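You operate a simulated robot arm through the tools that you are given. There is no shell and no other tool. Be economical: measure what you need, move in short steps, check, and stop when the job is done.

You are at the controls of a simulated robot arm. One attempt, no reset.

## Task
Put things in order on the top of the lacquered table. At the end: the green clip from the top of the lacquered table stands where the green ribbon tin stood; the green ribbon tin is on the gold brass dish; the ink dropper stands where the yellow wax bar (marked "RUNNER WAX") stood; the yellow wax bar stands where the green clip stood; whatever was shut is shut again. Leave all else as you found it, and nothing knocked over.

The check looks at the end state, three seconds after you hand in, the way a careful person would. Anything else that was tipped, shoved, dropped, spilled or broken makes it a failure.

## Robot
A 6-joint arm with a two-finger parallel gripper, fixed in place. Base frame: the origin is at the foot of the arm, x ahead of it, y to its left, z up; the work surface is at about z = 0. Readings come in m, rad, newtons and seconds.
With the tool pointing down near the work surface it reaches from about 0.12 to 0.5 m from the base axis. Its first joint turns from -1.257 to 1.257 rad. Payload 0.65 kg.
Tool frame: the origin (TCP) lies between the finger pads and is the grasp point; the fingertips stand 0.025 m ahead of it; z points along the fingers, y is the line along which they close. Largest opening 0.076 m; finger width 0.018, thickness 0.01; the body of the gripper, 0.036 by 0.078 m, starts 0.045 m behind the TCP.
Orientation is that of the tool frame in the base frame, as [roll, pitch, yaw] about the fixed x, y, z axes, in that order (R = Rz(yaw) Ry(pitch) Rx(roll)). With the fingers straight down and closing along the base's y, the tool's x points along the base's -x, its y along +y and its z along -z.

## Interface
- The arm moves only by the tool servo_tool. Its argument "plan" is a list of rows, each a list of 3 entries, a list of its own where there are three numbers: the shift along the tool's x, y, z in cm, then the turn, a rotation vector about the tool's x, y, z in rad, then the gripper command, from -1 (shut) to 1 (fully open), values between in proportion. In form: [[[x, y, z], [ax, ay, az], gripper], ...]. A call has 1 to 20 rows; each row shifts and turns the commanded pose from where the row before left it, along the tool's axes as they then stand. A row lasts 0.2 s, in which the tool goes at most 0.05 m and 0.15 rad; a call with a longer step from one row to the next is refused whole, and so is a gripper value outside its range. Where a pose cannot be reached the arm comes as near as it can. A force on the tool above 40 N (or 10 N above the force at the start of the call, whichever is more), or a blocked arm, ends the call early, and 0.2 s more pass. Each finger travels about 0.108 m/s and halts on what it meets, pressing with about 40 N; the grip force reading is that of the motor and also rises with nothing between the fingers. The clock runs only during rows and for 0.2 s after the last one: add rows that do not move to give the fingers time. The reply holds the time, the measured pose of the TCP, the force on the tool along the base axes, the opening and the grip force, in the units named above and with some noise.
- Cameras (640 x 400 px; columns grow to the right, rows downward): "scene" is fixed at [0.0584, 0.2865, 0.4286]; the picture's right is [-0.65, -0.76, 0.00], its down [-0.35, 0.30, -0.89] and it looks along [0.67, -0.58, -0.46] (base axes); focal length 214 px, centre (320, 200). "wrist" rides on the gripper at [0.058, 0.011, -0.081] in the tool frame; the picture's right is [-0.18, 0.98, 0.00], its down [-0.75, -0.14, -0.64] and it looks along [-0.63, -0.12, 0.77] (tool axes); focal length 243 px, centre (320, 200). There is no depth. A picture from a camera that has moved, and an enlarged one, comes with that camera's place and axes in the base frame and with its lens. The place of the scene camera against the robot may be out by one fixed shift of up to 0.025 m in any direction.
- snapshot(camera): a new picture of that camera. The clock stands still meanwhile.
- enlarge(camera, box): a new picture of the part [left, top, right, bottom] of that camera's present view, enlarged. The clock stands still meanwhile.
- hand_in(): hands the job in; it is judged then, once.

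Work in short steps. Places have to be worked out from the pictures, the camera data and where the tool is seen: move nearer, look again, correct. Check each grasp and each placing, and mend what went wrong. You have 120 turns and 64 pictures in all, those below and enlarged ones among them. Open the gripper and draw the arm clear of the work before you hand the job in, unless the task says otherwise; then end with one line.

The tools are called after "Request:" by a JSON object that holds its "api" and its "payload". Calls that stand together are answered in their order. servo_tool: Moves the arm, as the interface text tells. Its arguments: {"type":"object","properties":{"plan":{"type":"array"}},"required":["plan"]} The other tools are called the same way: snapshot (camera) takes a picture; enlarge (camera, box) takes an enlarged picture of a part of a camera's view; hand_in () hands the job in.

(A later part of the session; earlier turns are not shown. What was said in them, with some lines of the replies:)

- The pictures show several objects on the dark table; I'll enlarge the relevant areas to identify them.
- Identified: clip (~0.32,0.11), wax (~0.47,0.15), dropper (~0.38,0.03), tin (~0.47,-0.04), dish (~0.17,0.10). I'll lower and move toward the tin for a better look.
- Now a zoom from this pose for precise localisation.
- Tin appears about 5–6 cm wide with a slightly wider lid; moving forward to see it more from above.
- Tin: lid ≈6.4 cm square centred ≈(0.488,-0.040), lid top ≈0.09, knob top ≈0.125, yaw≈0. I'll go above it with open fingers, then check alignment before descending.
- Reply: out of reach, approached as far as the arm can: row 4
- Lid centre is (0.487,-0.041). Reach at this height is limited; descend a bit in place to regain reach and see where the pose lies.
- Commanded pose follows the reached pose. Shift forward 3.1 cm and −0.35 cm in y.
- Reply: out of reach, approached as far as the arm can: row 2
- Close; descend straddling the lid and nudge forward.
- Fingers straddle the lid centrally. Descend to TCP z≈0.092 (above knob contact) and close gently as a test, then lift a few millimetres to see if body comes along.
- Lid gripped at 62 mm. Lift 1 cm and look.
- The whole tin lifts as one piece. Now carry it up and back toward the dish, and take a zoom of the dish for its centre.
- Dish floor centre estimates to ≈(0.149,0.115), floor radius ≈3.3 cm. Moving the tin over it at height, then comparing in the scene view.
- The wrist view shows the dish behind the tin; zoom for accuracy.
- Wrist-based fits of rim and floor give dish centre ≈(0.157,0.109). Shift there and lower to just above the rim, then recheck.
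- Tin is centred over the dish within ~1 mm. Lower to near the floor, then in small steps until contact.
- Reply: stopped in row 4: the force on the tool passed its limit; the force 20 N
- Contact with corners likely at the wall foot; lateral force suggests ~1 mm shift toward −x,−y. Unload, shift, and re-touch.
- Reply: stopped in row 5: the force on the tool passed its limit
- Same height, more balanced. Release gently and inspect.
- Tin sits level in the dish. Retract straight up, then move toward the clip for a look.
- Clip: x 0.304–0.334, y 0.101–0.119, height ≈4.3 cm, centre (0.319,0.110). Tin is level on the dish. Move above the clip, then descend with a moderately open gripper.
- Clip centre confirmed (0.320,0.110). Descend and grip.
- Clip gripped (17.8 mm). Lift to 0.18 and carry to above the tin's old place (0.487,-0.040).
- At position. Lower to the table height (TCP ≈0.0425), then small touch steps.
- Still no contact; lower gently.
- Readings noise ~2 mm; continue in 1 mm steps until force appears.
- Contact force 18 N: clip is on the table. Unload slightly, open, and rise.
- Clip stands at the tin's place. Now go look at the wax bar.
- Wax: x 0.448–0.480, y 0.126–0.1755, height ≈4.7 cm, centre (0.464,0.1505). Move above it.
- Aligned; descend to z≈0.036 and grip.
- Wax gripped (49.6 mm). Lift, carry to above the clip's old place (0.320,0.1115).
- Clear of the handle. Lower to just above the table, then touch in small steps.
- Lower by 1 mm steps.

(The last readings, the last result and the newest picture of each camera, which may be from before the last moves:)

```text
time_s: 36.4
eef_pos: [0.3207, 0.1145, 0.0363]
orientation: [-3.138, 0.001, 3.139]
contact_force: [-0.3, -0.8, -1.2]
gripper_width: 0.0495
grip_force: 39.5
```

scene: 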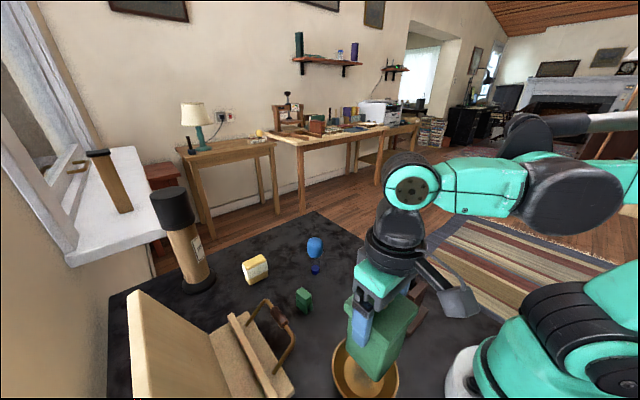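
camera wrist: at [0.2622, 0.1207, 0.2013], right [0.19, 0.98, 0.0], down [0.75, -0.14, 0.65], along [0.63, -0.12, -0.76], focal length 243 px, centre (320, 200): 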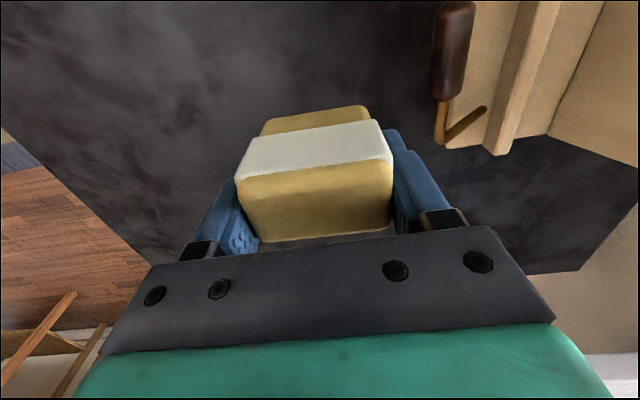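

Nudge y −2 mm and continue lowering.

Request:
{"api": "servo_tool", "payload": {"plan": [[[0, -0.2, 0], [0, 0, 0], 0.15], [[0, 0, 0.1], [0, 0, 0], 0.15], [[0, 0, 0.05], [0, 0, 0], 0.15]]}}

```text
time_s: 37.1
eef_pos: [0.3216, 0.1131, 0.0356]
orientation: [-3.137, 0.003, 3.14]
contact_force: [-0.1, -0.9, -0.5]
gripper_width: 0.0496
grip_force: 40.3
```

Request:
{"api": "servo_tool", "payload": {"plan": [[[0, 0, 0.1], [0, 0, 0], 0.15], [[0, 0, 0], [0, 0, 0], 0.15]]}}

```text
time_s: 37.8
eef_pos: [0.3207, 0.1124, 0.035]
orientation: [-3.137, 0.002, 3.139]
contact_force: [0.2, -0.5, -0.8]
gripper_width: 0.0495
grip_force: 39.6
```

Still no contact (steady −0.8 N); continue 1 mm at a time.

Request:
{"api": "servo_tool", "payload": {"plan": [[[0, 0, 0.1], [0, 0, 0], 0.15], [[0, 0, 0], [0, 0, 0], 0.15]]}}

Request:
{"api": "enlarge", "payload": {"camera": "scene", "box": [240, 250, 340, 330]}}

```text
time_s: 38.4
eef_pos: [0.3205, 0.113, 0.0343]
orientation: [-3.14, 0.003, 3.139]
contact_force: [0.0, -4.5, 31.2]
gripper_width: 0.0494
grip_force: 40.1
```

```text
5.00 times, centred on (290, 290) of scene
camera zoom: at [0.0584, 0.2864, 0.4286], right [-0.65, -0.76, 0.0], down [-0.35, 0.3, -0.89], along [0.67, -0.58, -0.46], focal length 1072 px, centre (470, -250)
```

zoom: 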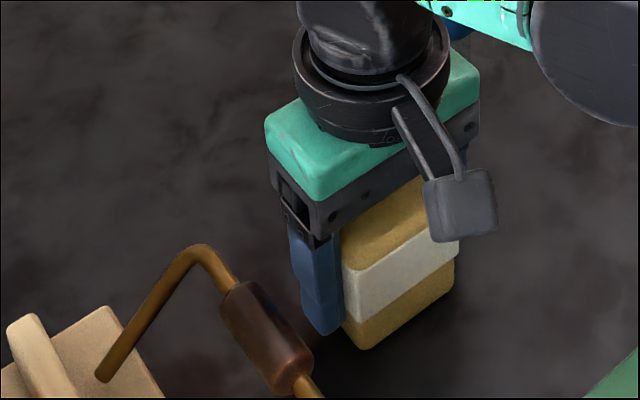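

Contact (31 N). Unload 1 mm, open moderately, rise.

Request:
{"api": "servo_tool", "payload": {"plan": [[[0, 0, -0.1], [0, 0, 0], 0.15], [[0, 0, 0], [0, 0, 0], 0.4], [[0, 0, 0], [0, 0, 0], 0.65], [[0, 0, 0], [0, 0, 0], 0.65], [[0, 0, -2], [0, 0, 0], 0.65], [[0, 0, -3], [0, 0, 0], 0.65], [[0, 0, -4], [0, 0, 0], 0.65], [[0, -2, -4], [0, 0, 0], 0.65], [[0, -3, 0], [0, 0, 0], 0.65], [[2, -2, 0], [0, 0, 0], 0.65], [[0, 0, 0], [0, 0, 0], 0.65]]}}

Request:
{"api": "snapshot", "payload": {"camera": "wrist"}}

Request:
{"api": "enlarge", "payload": {"camera": "wrist", "box": [250, 60, 410, 230]}}

Request:
{"api": "enlarge", "payload": {"camera": "scene", "box": [230, 200, 390, 330]}}

```text
time_s: 40.8
eef_pos: [0.2996, 0.0414, 0.1661]
orientation: [-3.137, 0.001, 3.141]
contact_force: [-0.3, -0.3, -0.2]
gripper_width: 0.0628
grip_force: 0.0
```

```text
20 pictures are left
camera wrist: at [0.2411, 0.0524, 0.2475], right [0.19, 0.98, 0.0], down [0.75, -0.14, 0.65], along [0.63, -0.12, -0.76], focal length 243 px, centre (320, 200)
```

wrist: 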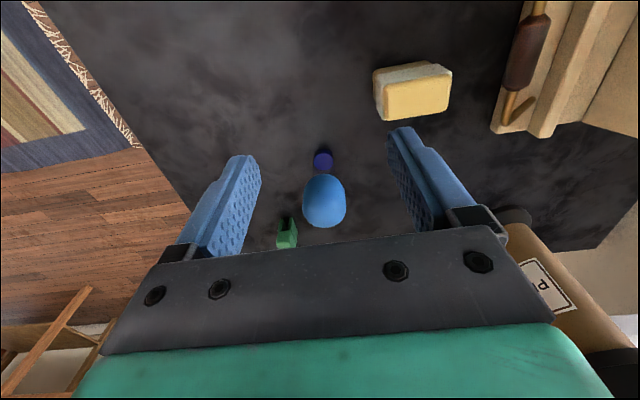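

```text
2.35 times, centred on (330, 145) of wrist
camera zoom: at [0.2411, 0.0524, 0.2475], right [0.19, 0.98, 0.0], down [0.75, -0.14, 0.65], along [0.63, -0.12, -0.76], focal length 571 px, centre (296, 329)
```

zoom: 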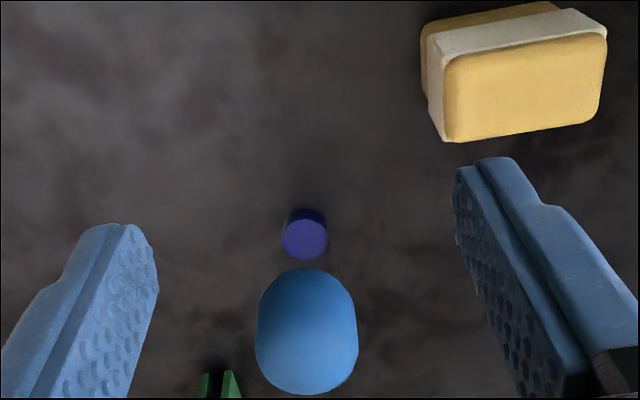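

```text
3.08 times, centred on (310, 265) of scene
camera zoom: at [0.0584, 0.2865, 0.4286], right [-0.65, -0.76, 0.0], down [-0.35, 0.3, -0.89], along [0.67, -0.58, -0.46], focal length 660 px, centre (351, 0)
```

zoom: 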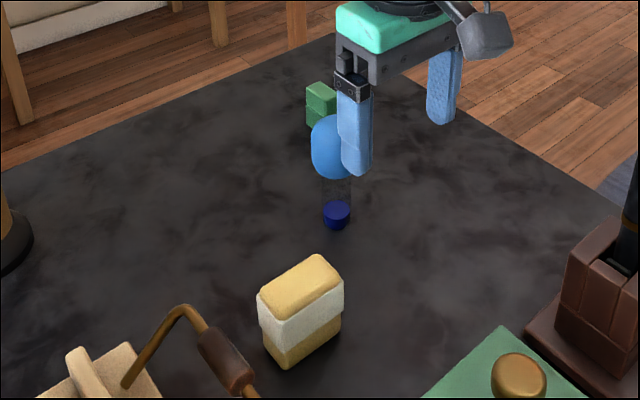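

Wax stands at the clip's place. Dropper base ≈(0.3795,0.030), bulb centre z≈0.08, dia ≈3.9 cm. Move above it with fingers at 0.14 and check.

Request:
{"api": "servo_tool", "payload": {"plan": [[[-4, -0.5, 0], [0, 0, 0], 0.65], [[-4, -0.5, 0.5], [0, 0, 0], 0.65], [[0, 0, 1], [0, 0, 0], 0.65], [[0, 0, 0], [0, 0, 0], 0.65]]}}

Request:
{"api": "snapshot", "payload": {"camera": "wrist"}}

Request:
{"api": "enlarge", "payload": {"camera": "scene", "box": [270, 190, 370, 280]}}

```text
time_s: 41.8
eef_pos: [0.3815, 0.0321, 0.1503]
orientation: [-3.138, 0.003, 3.14]
contact_force: [-0.1, 0.8, 0.4]
gripper_width: 0.0626
grip_force: 0.1
```

```text
17 pictures are left
camera wrist: at [0.321, 0.0424, 0.232], right [0.19, 0.98, 0.0], down [0.75, -0.14, 0.65], along [0.63, -0.12, -0.76], focal length 243 px, centre (320, 200)
```

wrist: 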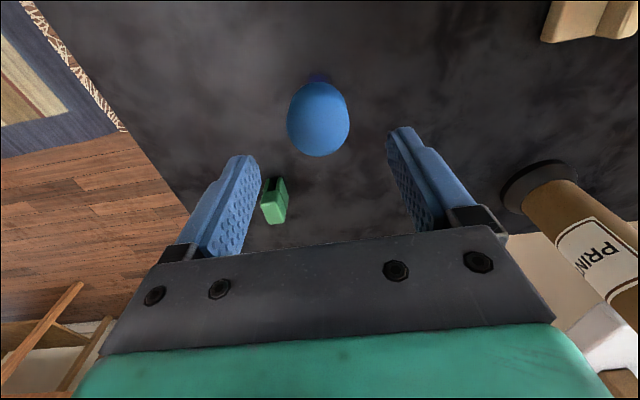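

```text
4.44 times, centred on (320, 235) of scene
camera zoom: at [0.0585, 0.2865, 0.4286], right [-0.65, -0.76, 0.0], down [-0.35, 0.3, -0.89], along [0.67, -0.58, -0.46], focal length 953 px, centre (320, 44)
```

zoom: 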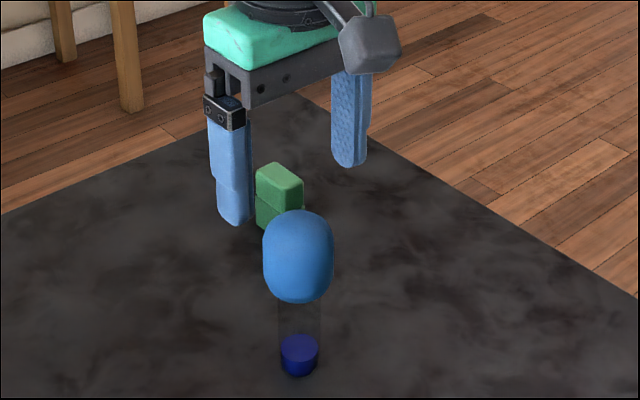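

Bulb centre (0.380,0.030). Descend so pads are at bulb mid-height, then close gently in small increments (minimal squeeze).

Request:
{"api": "servo_tool", "payload": {"plan": [[[0.1, -0.2, 2.5], [0, 0, 0], 0.65], [[0, 0, 2.5], [0, 0, 0], 0.65], [[0, 0, 1.8], [0, 0, 0], 0.65], [[0, 0, 0], [0, 0, 0], 0.65], [[0, 0, 0], [0, 0, 0], 0.3], [[0, 0, 0], [0, 0, 0], 0.1], [[0, 0, 0], [0, 0, 0], 0.02]]}}

Request:
{"api": "snapshot", "payload": {"camera": "wrist"}}

```text
time_s: 43.4
eef_pos: [0.379, 0.03, 0.0833]
orientation: [-3.139, 0.002, -3.141]
contact_force: [0.6, -0.2, -0.6]
gripper_width: 0.0385
grip_force: 0.1
```

```text
15 pictures are left
camera wrist: at [0.3194, 0.0411, 0.1644], right [0.19, 0.98, 0.0], down [0.75, -0.14, 0.65], along [0.63, -0.12, -0.76], focal length 243 px, centre (320, 200)
```

wrist: 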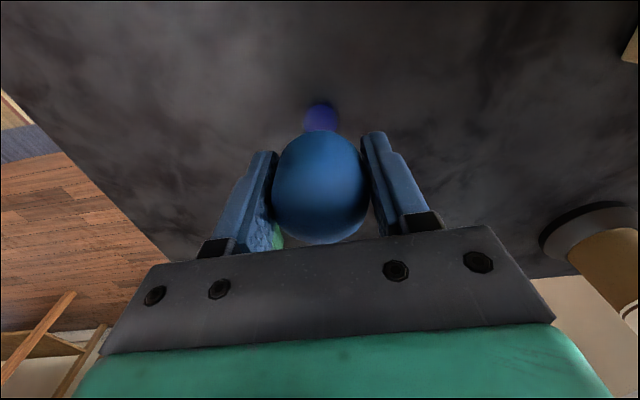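

Not yet touching at 38.5 mm. Close in tiny increments.

Request:
{"api": "servo_tool", "payload": {"plan": [[[0, 0, 0], [0, 0, 0], -0.03], [[0, 0, 0], [0, 0, 0], -0.03], [[0, 0, 0], [0, 0, 0], -0.06], [[0, 0, 0], [0, 0, 0], -0.06]]}}

```text
time_s: 44.4
eef_pos: [0.3787, 0.0295, 0.0833]
orientation: [-3.138, 0.0, 3.139]
contact_force: [-0.7, 0.5, -0.2]
gripper_width: 0.0369
grip_force: 5.3
```

Contact at ~37 mm with 5 N. Firm slightly (~12–15 N) and lift 1 cm.

Request:
{"api": "servo_tool", "payload": {"plan": [[[0, 0, 0], [0, 0, 0], -0.12], [[0, 0, 0], [0, 0, 0], -0.12], [[0, 0, -0.5], [0, 0, 0], -0.12], [[0, 0, -0.5], [0, 0, 0], -0.12], [[0, 0, 0], [0, 0, 0], -0.12]]}}

Request:
{"api": "enlarge", "payload": {"camera": "scene", "box": [270, 190, 370, 280]}}

```text
time_s: 45.5
eef_pos: [0.3802, 0.0306, 0.0941]
orientation: [-3.137, 0.003, 3.14]
contact_force: [0.5, 0.6, -0.4]
gripper_width: 0.0359
grip_force: 40.4
```

```text
4.44 times, centred on (320, 235) of scene
camera zoom: at [0.0585, 0.2865, 0.4286], right [-0.65, -0.76, 0.0], down [-0.35, 0.3, -0.89], along [0.67, -0.58, -0.46], focal length 953 px, centre (320, 44)
```

zoom: 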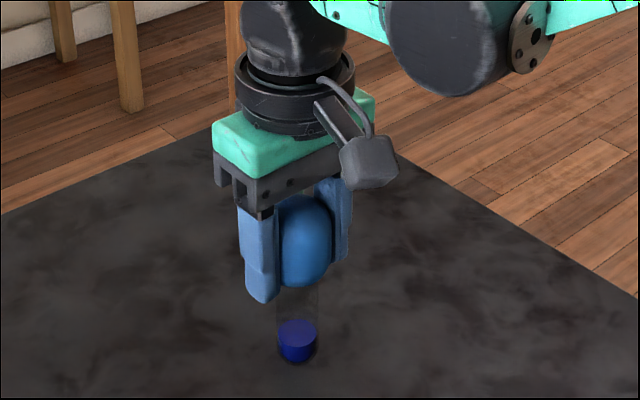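

Dropper lifts intact, upright. Ease the squeeze slightly and check the reading.

Request:
{"api": "servo_tool", "payload": {"plan": [[[0, 0, 0], [0, 0, 0], -0.08], [[0, 0, 0], [0, 0, 0], -0.08]]}}

```text
time_s: 46.1
eef_pos: [0.3798, 0.0307, 0.0936]
orientation: [-3.139, 0.001, 3.14]
contact_force: [-0.3, -0.4, -0.8]
gripper_width: 0.036
grip_force: 40.6
```

Grip stable at 36 mm. Carry to the wax's old spot (0.464,0.150), base about 4 cm above the table.

Request:
{"api": "servo_tool", "payload": {"plan": [[[0, 0, -1.5], [0, 0, 0], -0.08], [[0, 0, -1.5], [0, 0, 0], -0.08], [[-1.5, 2.5, 0], [0, 0, 0], -0.08], [[-1.5, 2.5, 0], [0, 0, 0], -0.08], [[-2, 2.5, 0.3], [0, 0, 0], -0.08], [[-2, 2.5, 0.3], [0, 0, 0], -0.08], [[-1.4, 1.9, 0.3], [0, 0, 0], -0.08], [[0, 0, 0], [0, 0, 0], -0.08], [[0, 0, 0], [0, 0, 0], -0.08]]}}

Request:
{"api": "enlarge", "payload": {"camera": "scene", "box": [210, 200, 340, 300]}}

```text
time_s: 48.1
eef_pos: [0.463, 0.1519, 0.1122]
orientation: [-3.138, 0.001, 3.139]
contact_force: [-0.4, 0.3, -0.8]
gripper_width: 0.0361
grip_force: 40.1
```

```text
4.00 times, centred on (275, 250) of scene
camera zoom: at [0.0585, 0.2865, 0.4286], right [-0.65, -0.76, 0.0], down [-0.35, 0.3, -0.89], along [0.67, -0.58, -0.46], focal length 858 px, centre (500, 0)
```

zoom: 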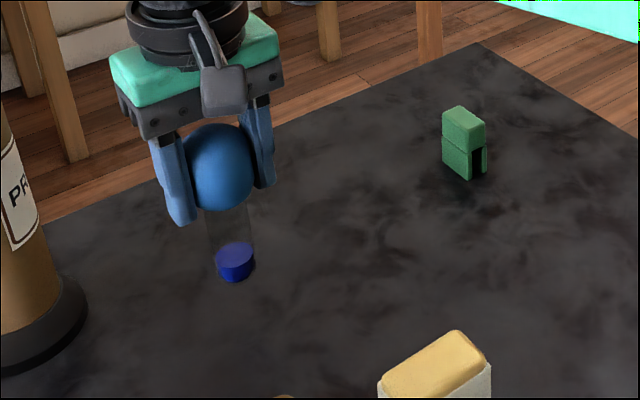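

Dropper is upright over the spot. Lower 2.5 cm, then touch in 1 mm steps.

Request:
{"api": "servo_tool", "payload": {"plan": [[[0, -0.1, 1.2], [0, 0, 0], -0.08], [[0, 0, 1.0], [0, 0, 0], -0.08], [[0, 0, 0.3], [0, 0, 0], -0.08], [[0, 0, 0], [0, 0, 0], -0.08]]}}

```text
time_s: 49.1
eef_pos: [0.4646, 0.1494, 0.0875]
orientation: [-3.14, 0.003, 3.14]
contact_force: [0.9, 0.5, -0.1]
gripper_width: 0.0363
grip_force: 33.2
```

Request:
{"api": "servo_tool", "payload": {"plan": [[[0, 0, 0.15], [0, 0, 0], -0.08], [[0, 0, 0.1], [0, 0, 0], -0.08], [[0, 0, 0], [0, 0, 0], -0.08]]}}

```text
time_s: 50.0
eef_pos: [0.4633, 0.1486, 0.0856]
orientation: [-3.14, 0.001, 3.138]
contact_force: [-0.4, 0.4, 0.0]
gripper_width: 0.0363
grip_force: 5.9
```

Continue lowering carefully.

Request:
{"api": "servo_tool", "payload": {"plan": [[[0, 0, 0.1], [0, 0, 0], -0.09], [[0, 0, 0], [0, 0, 0], -0.09]]}}

```text
time_s: 50.5
eef_pos: [0.4642, 0.1481, 0.0836]
orientation: [-3.137, 0.002, 3.14]
contact_force: [-0.5, 0.2, -0.5]
gripper_width: 0.0358
grip_force: 39.9
```

Request:
{"api": "servo_tool", "payload": {"plan": [[[0, 0, 0.1], [0, 0, 0], -0.09], [[0, 0, 0], [0, 0, 0], -0.09]]}}

Request:
{"api": "enlarge", "payload": {"camera": "scene", "box": [210, 200, 340, 300]}}

```text
time_s: 51.1
eef_pos: [0.464, 0.1493, 0.0835]
orientation: [-3.139, 0.0, 3.139]
contact_force: [0.6, 0.1, 0.1]
gripper_width: 0.0358
grip_force: 39.6
```

```text
4.00 times, centred on (275, 250) of scene
camera zoom: at [0.0585, 0.2865, 0.4286], right [-0.65, -0.76, 0.0], down [-0.35, 0.3, -0.89], along [0.67, -0.58, -0.46], focal length 858 px, centre (500, 0)
```

zoom: 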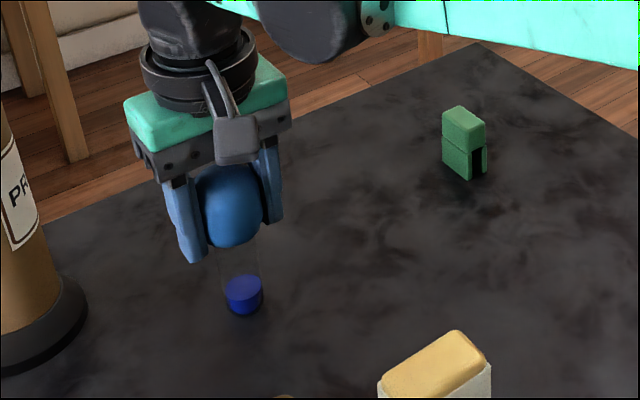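

Very close; one more millimetre.

Request:
{"api": "servo_tool", "payload": {"plan": [[[0, 0, 0.1], [0, 0, 0], -0.09], [[0, 0, 0], [0, 0, 0], -0.09]]}}

```text
time_s: 51.8
eef_pos: [0.4626, 0.1483, 0.0833]
orientation: [-3.14, 0.005, 3.14]
contact_force: [3.1, -0.9, 17.2]
gripper_width: 0.036
grip_force: 40.3
```

Contact (17 N). Unload 0.7 mm, open slowly, check.

Request:
{"api": "servo_tool", "payload": {"plan": [[[0, 0, -0.08], [0, 0, 0], -0.09], [[0, 0, 0], [0, 0, 0], -0.02], [[0, 0, 0], [0, 0, 0], 0.1], [[0, 0, 0], [0, 0, 0], 0.3], [[0, 0, 0], [0, 0, 0], 0.65], [[0, 0, 0], [0, 0, 0], 0.65], [[0, 0, -2], [0, 0, 0], 0.65], [[0, 0, -3], [0, 0, 0], 0.65], [[2, 0, -3], [0, 0, 0], 0.65], [[4, -2, -2], [0, 0, 0], 0.65], [[4, -4, 0], [0, 0, 0], 0.65], [[0, 0, 0], [0, 0, 0], 0.65]]}}

Request:
{"api": "snapshot", "payload": {"camera": "wrist"}}

Request:
{"api": "snapshot", "payload": {"camera": "scene"}}

Request:
{"api": "enlarge", "payload": {"camera": "scene", "box": [210, 190, 430, 400]}}

```text
refused: row 11 steps farther than a row can; nothing moved
```

```text
11 pictures are left
camera wrist: at [0.4044, 0.1602, 0.1642], right [0.19, 0.98, 0.0], down [0.75, -0.14, 0.65], along [0.63, -0.12, -0.76], focal length 243 px, centre (320, 200)
```

wrist: 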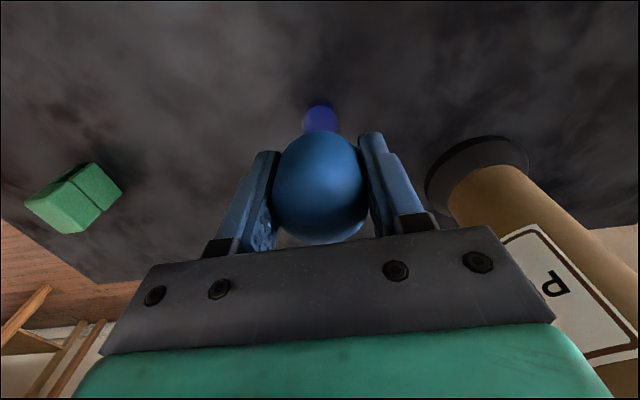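

```text
10 pictures are left
```

scene: 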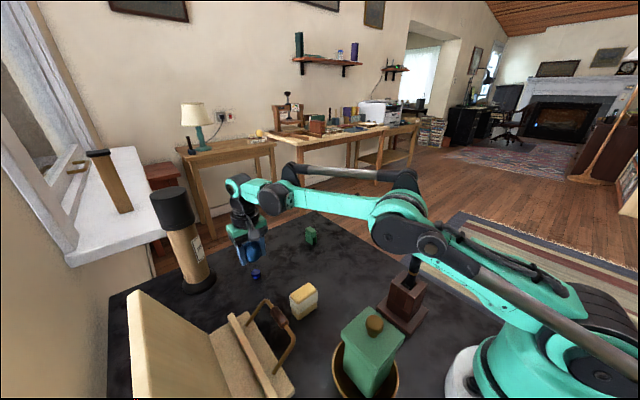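

```text
1.90 times, centred on (320, 295) of scene
camera zoom: at [0.0584, 0.2864, 0.4286], right [-0.65, -0.76, 0.0], down [-0.35, 0.3, -0.89], along [0.67, -0.58, -0.46], focal length 408 px, centre (320, 19)
```

zoom: 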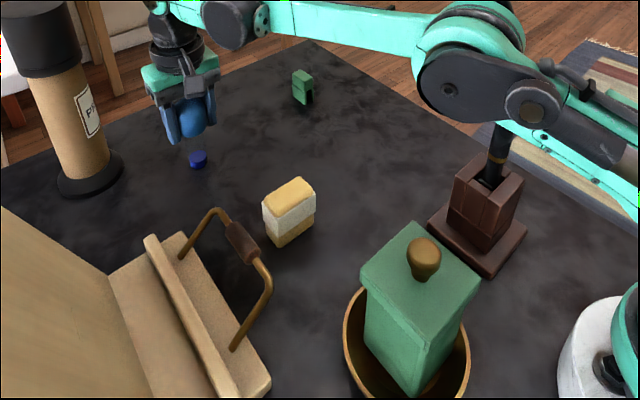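

The call was refused for a too-long step; nothing moved. Redo with shorter steps.

Request:
{"api": "servo_tool", "payload": {"plan": [[[0, 0, -0.08], [0, 0, 0], -0.09], [[0, 0, 0], [0, 0, 0], -0.02], [[0, 0, 0], [0, 0, 0], 0.1], [[0, 0, 0], [0, 0, 0], 0.3], [[0, 0, 0], [0, 0, 0], 0.65], [[0, 0, 0], [0, 0, 0], 0.65], [[0, 0, -2], [0, 0, 0], 0.65], [[0, 0, -3], [0, 0, 0], 0.65], [[2, 0, -3], [0, 0, 0], 0.65], [[3, -1, -2.5], [0, 0, 0], 0.65], [[3, -2, -2], [0, 0, 0], 0.65], [[3, -2, -2], [0, 0, 0], 0.65], [[0, 0, 0], [0, 0, 0], 0.65]]}}

Request:
{"api": "snapshot", "payload": {"camera": "wrist"}}

Request:
{"api": "enlarge", "payload": {"camera": "scene", "box": [100, 190, 430, 400]}}

```text
time_s: 54.5
eef_pos: [0.3513, 0.1008, 0.2292]
orientation: [-3.138, 0.001, 3.139]
contact_force: [-0.4, -0.1, 0.1]
gripper_width: 0.0627
grip_force: 0.0
```

```text
8 pictures are left
camera wrist: at [0.2929, 0.1109, 0.3103], right [0.19, 0.98, 0.0], down [0.75, -0.14, 0.65], along [0.63, -0.12, -0.76], focal length 243 px, centre (320, 200)
```

wrist: 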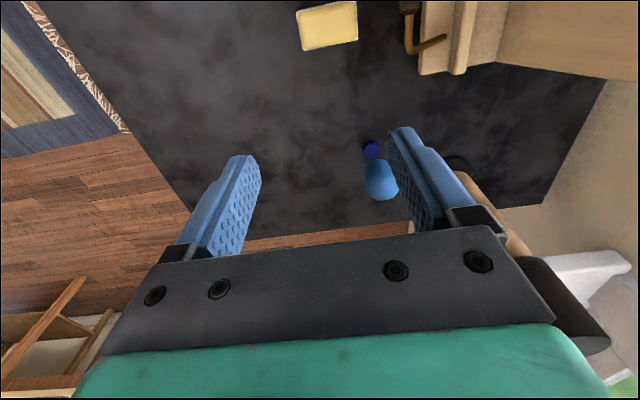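

```text
1.90 times, centred on (265, 295) of scene
camera zoom: at [0.0584, 0.2865, 0.4286], right [-0.65, -0.76, 0.0], down [-0.35, 0.3, -0.89], along [0.67, -0.58, -0.46], focal length 408 px, centre (425, 19)
```

zoom: 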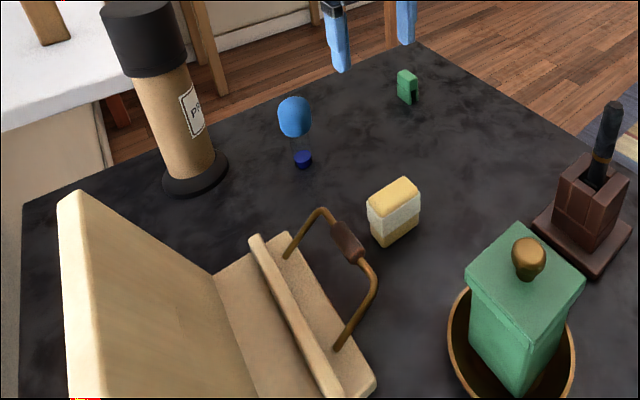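

Everything stands upright in its place. Raise the arm clear with the gripper open.

Request:
{"api": "servo_tool", "payload": {"plan": [[[3, 0, -3], [0, 0, 0], 1], [[3, 0, -3], [0, 0, 0], 1], [[3, 0, -3], [0, 0, 0], 1], [[3, 0, -3], [0, 0, 0], 1], [[0, 0, 0], [0, 0, 0], 1]]}}

Request:
{"api": "snapshot", "payload": {"camera": "scene"}}

Request:
{"api": "snapshot", "payload": {"camera": "wrist"}}

```text
time_s: 55.8
eef_pos: [0.2336, 0.0998, 0.3473]
orientation: [-3.138, 0.001, 3.139]
contact_force: [-0.8, 0.2, -0.1]
gripper_width: 0.0763
grip_force: 0.0
```

```text
6 pictures are left
```

scene: 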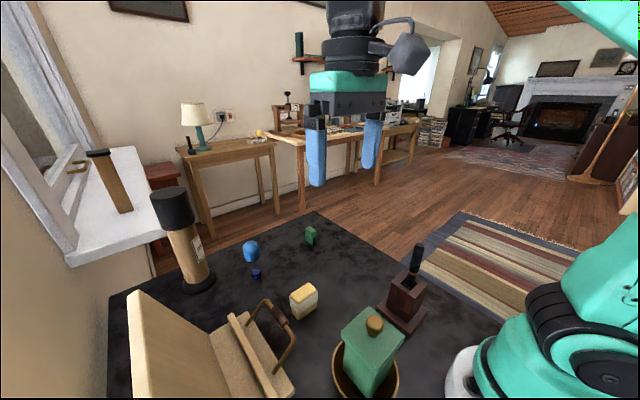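

```text
5 pictures are left
camera wrist: at [0.1737, 0.1116, 0.4297], right [0.19, 0.98, 0.0], down [0.75, -0.14, 0.65], along [0.63, -0.12, -0.76], focal length 243 px, centre (320, 200)
```

wrist: 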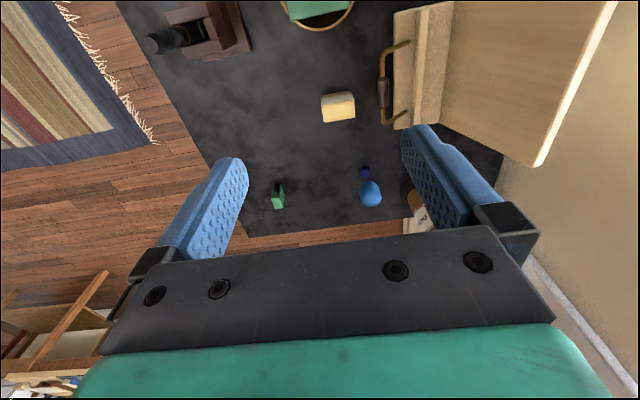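

Final pictures show all four objects placed and everything else untouched; handing in.

Request:
{"api": "hand_in", "payload": {}}

```text
The job is handed in.
```

The job is handed in: the tin is on the brass dish, and the clip, wax bar and dropper stand upright in their new places with nothing knocked over; I never saw the "RUNNER WAX" lettering, but it was the only yellow bar in view.
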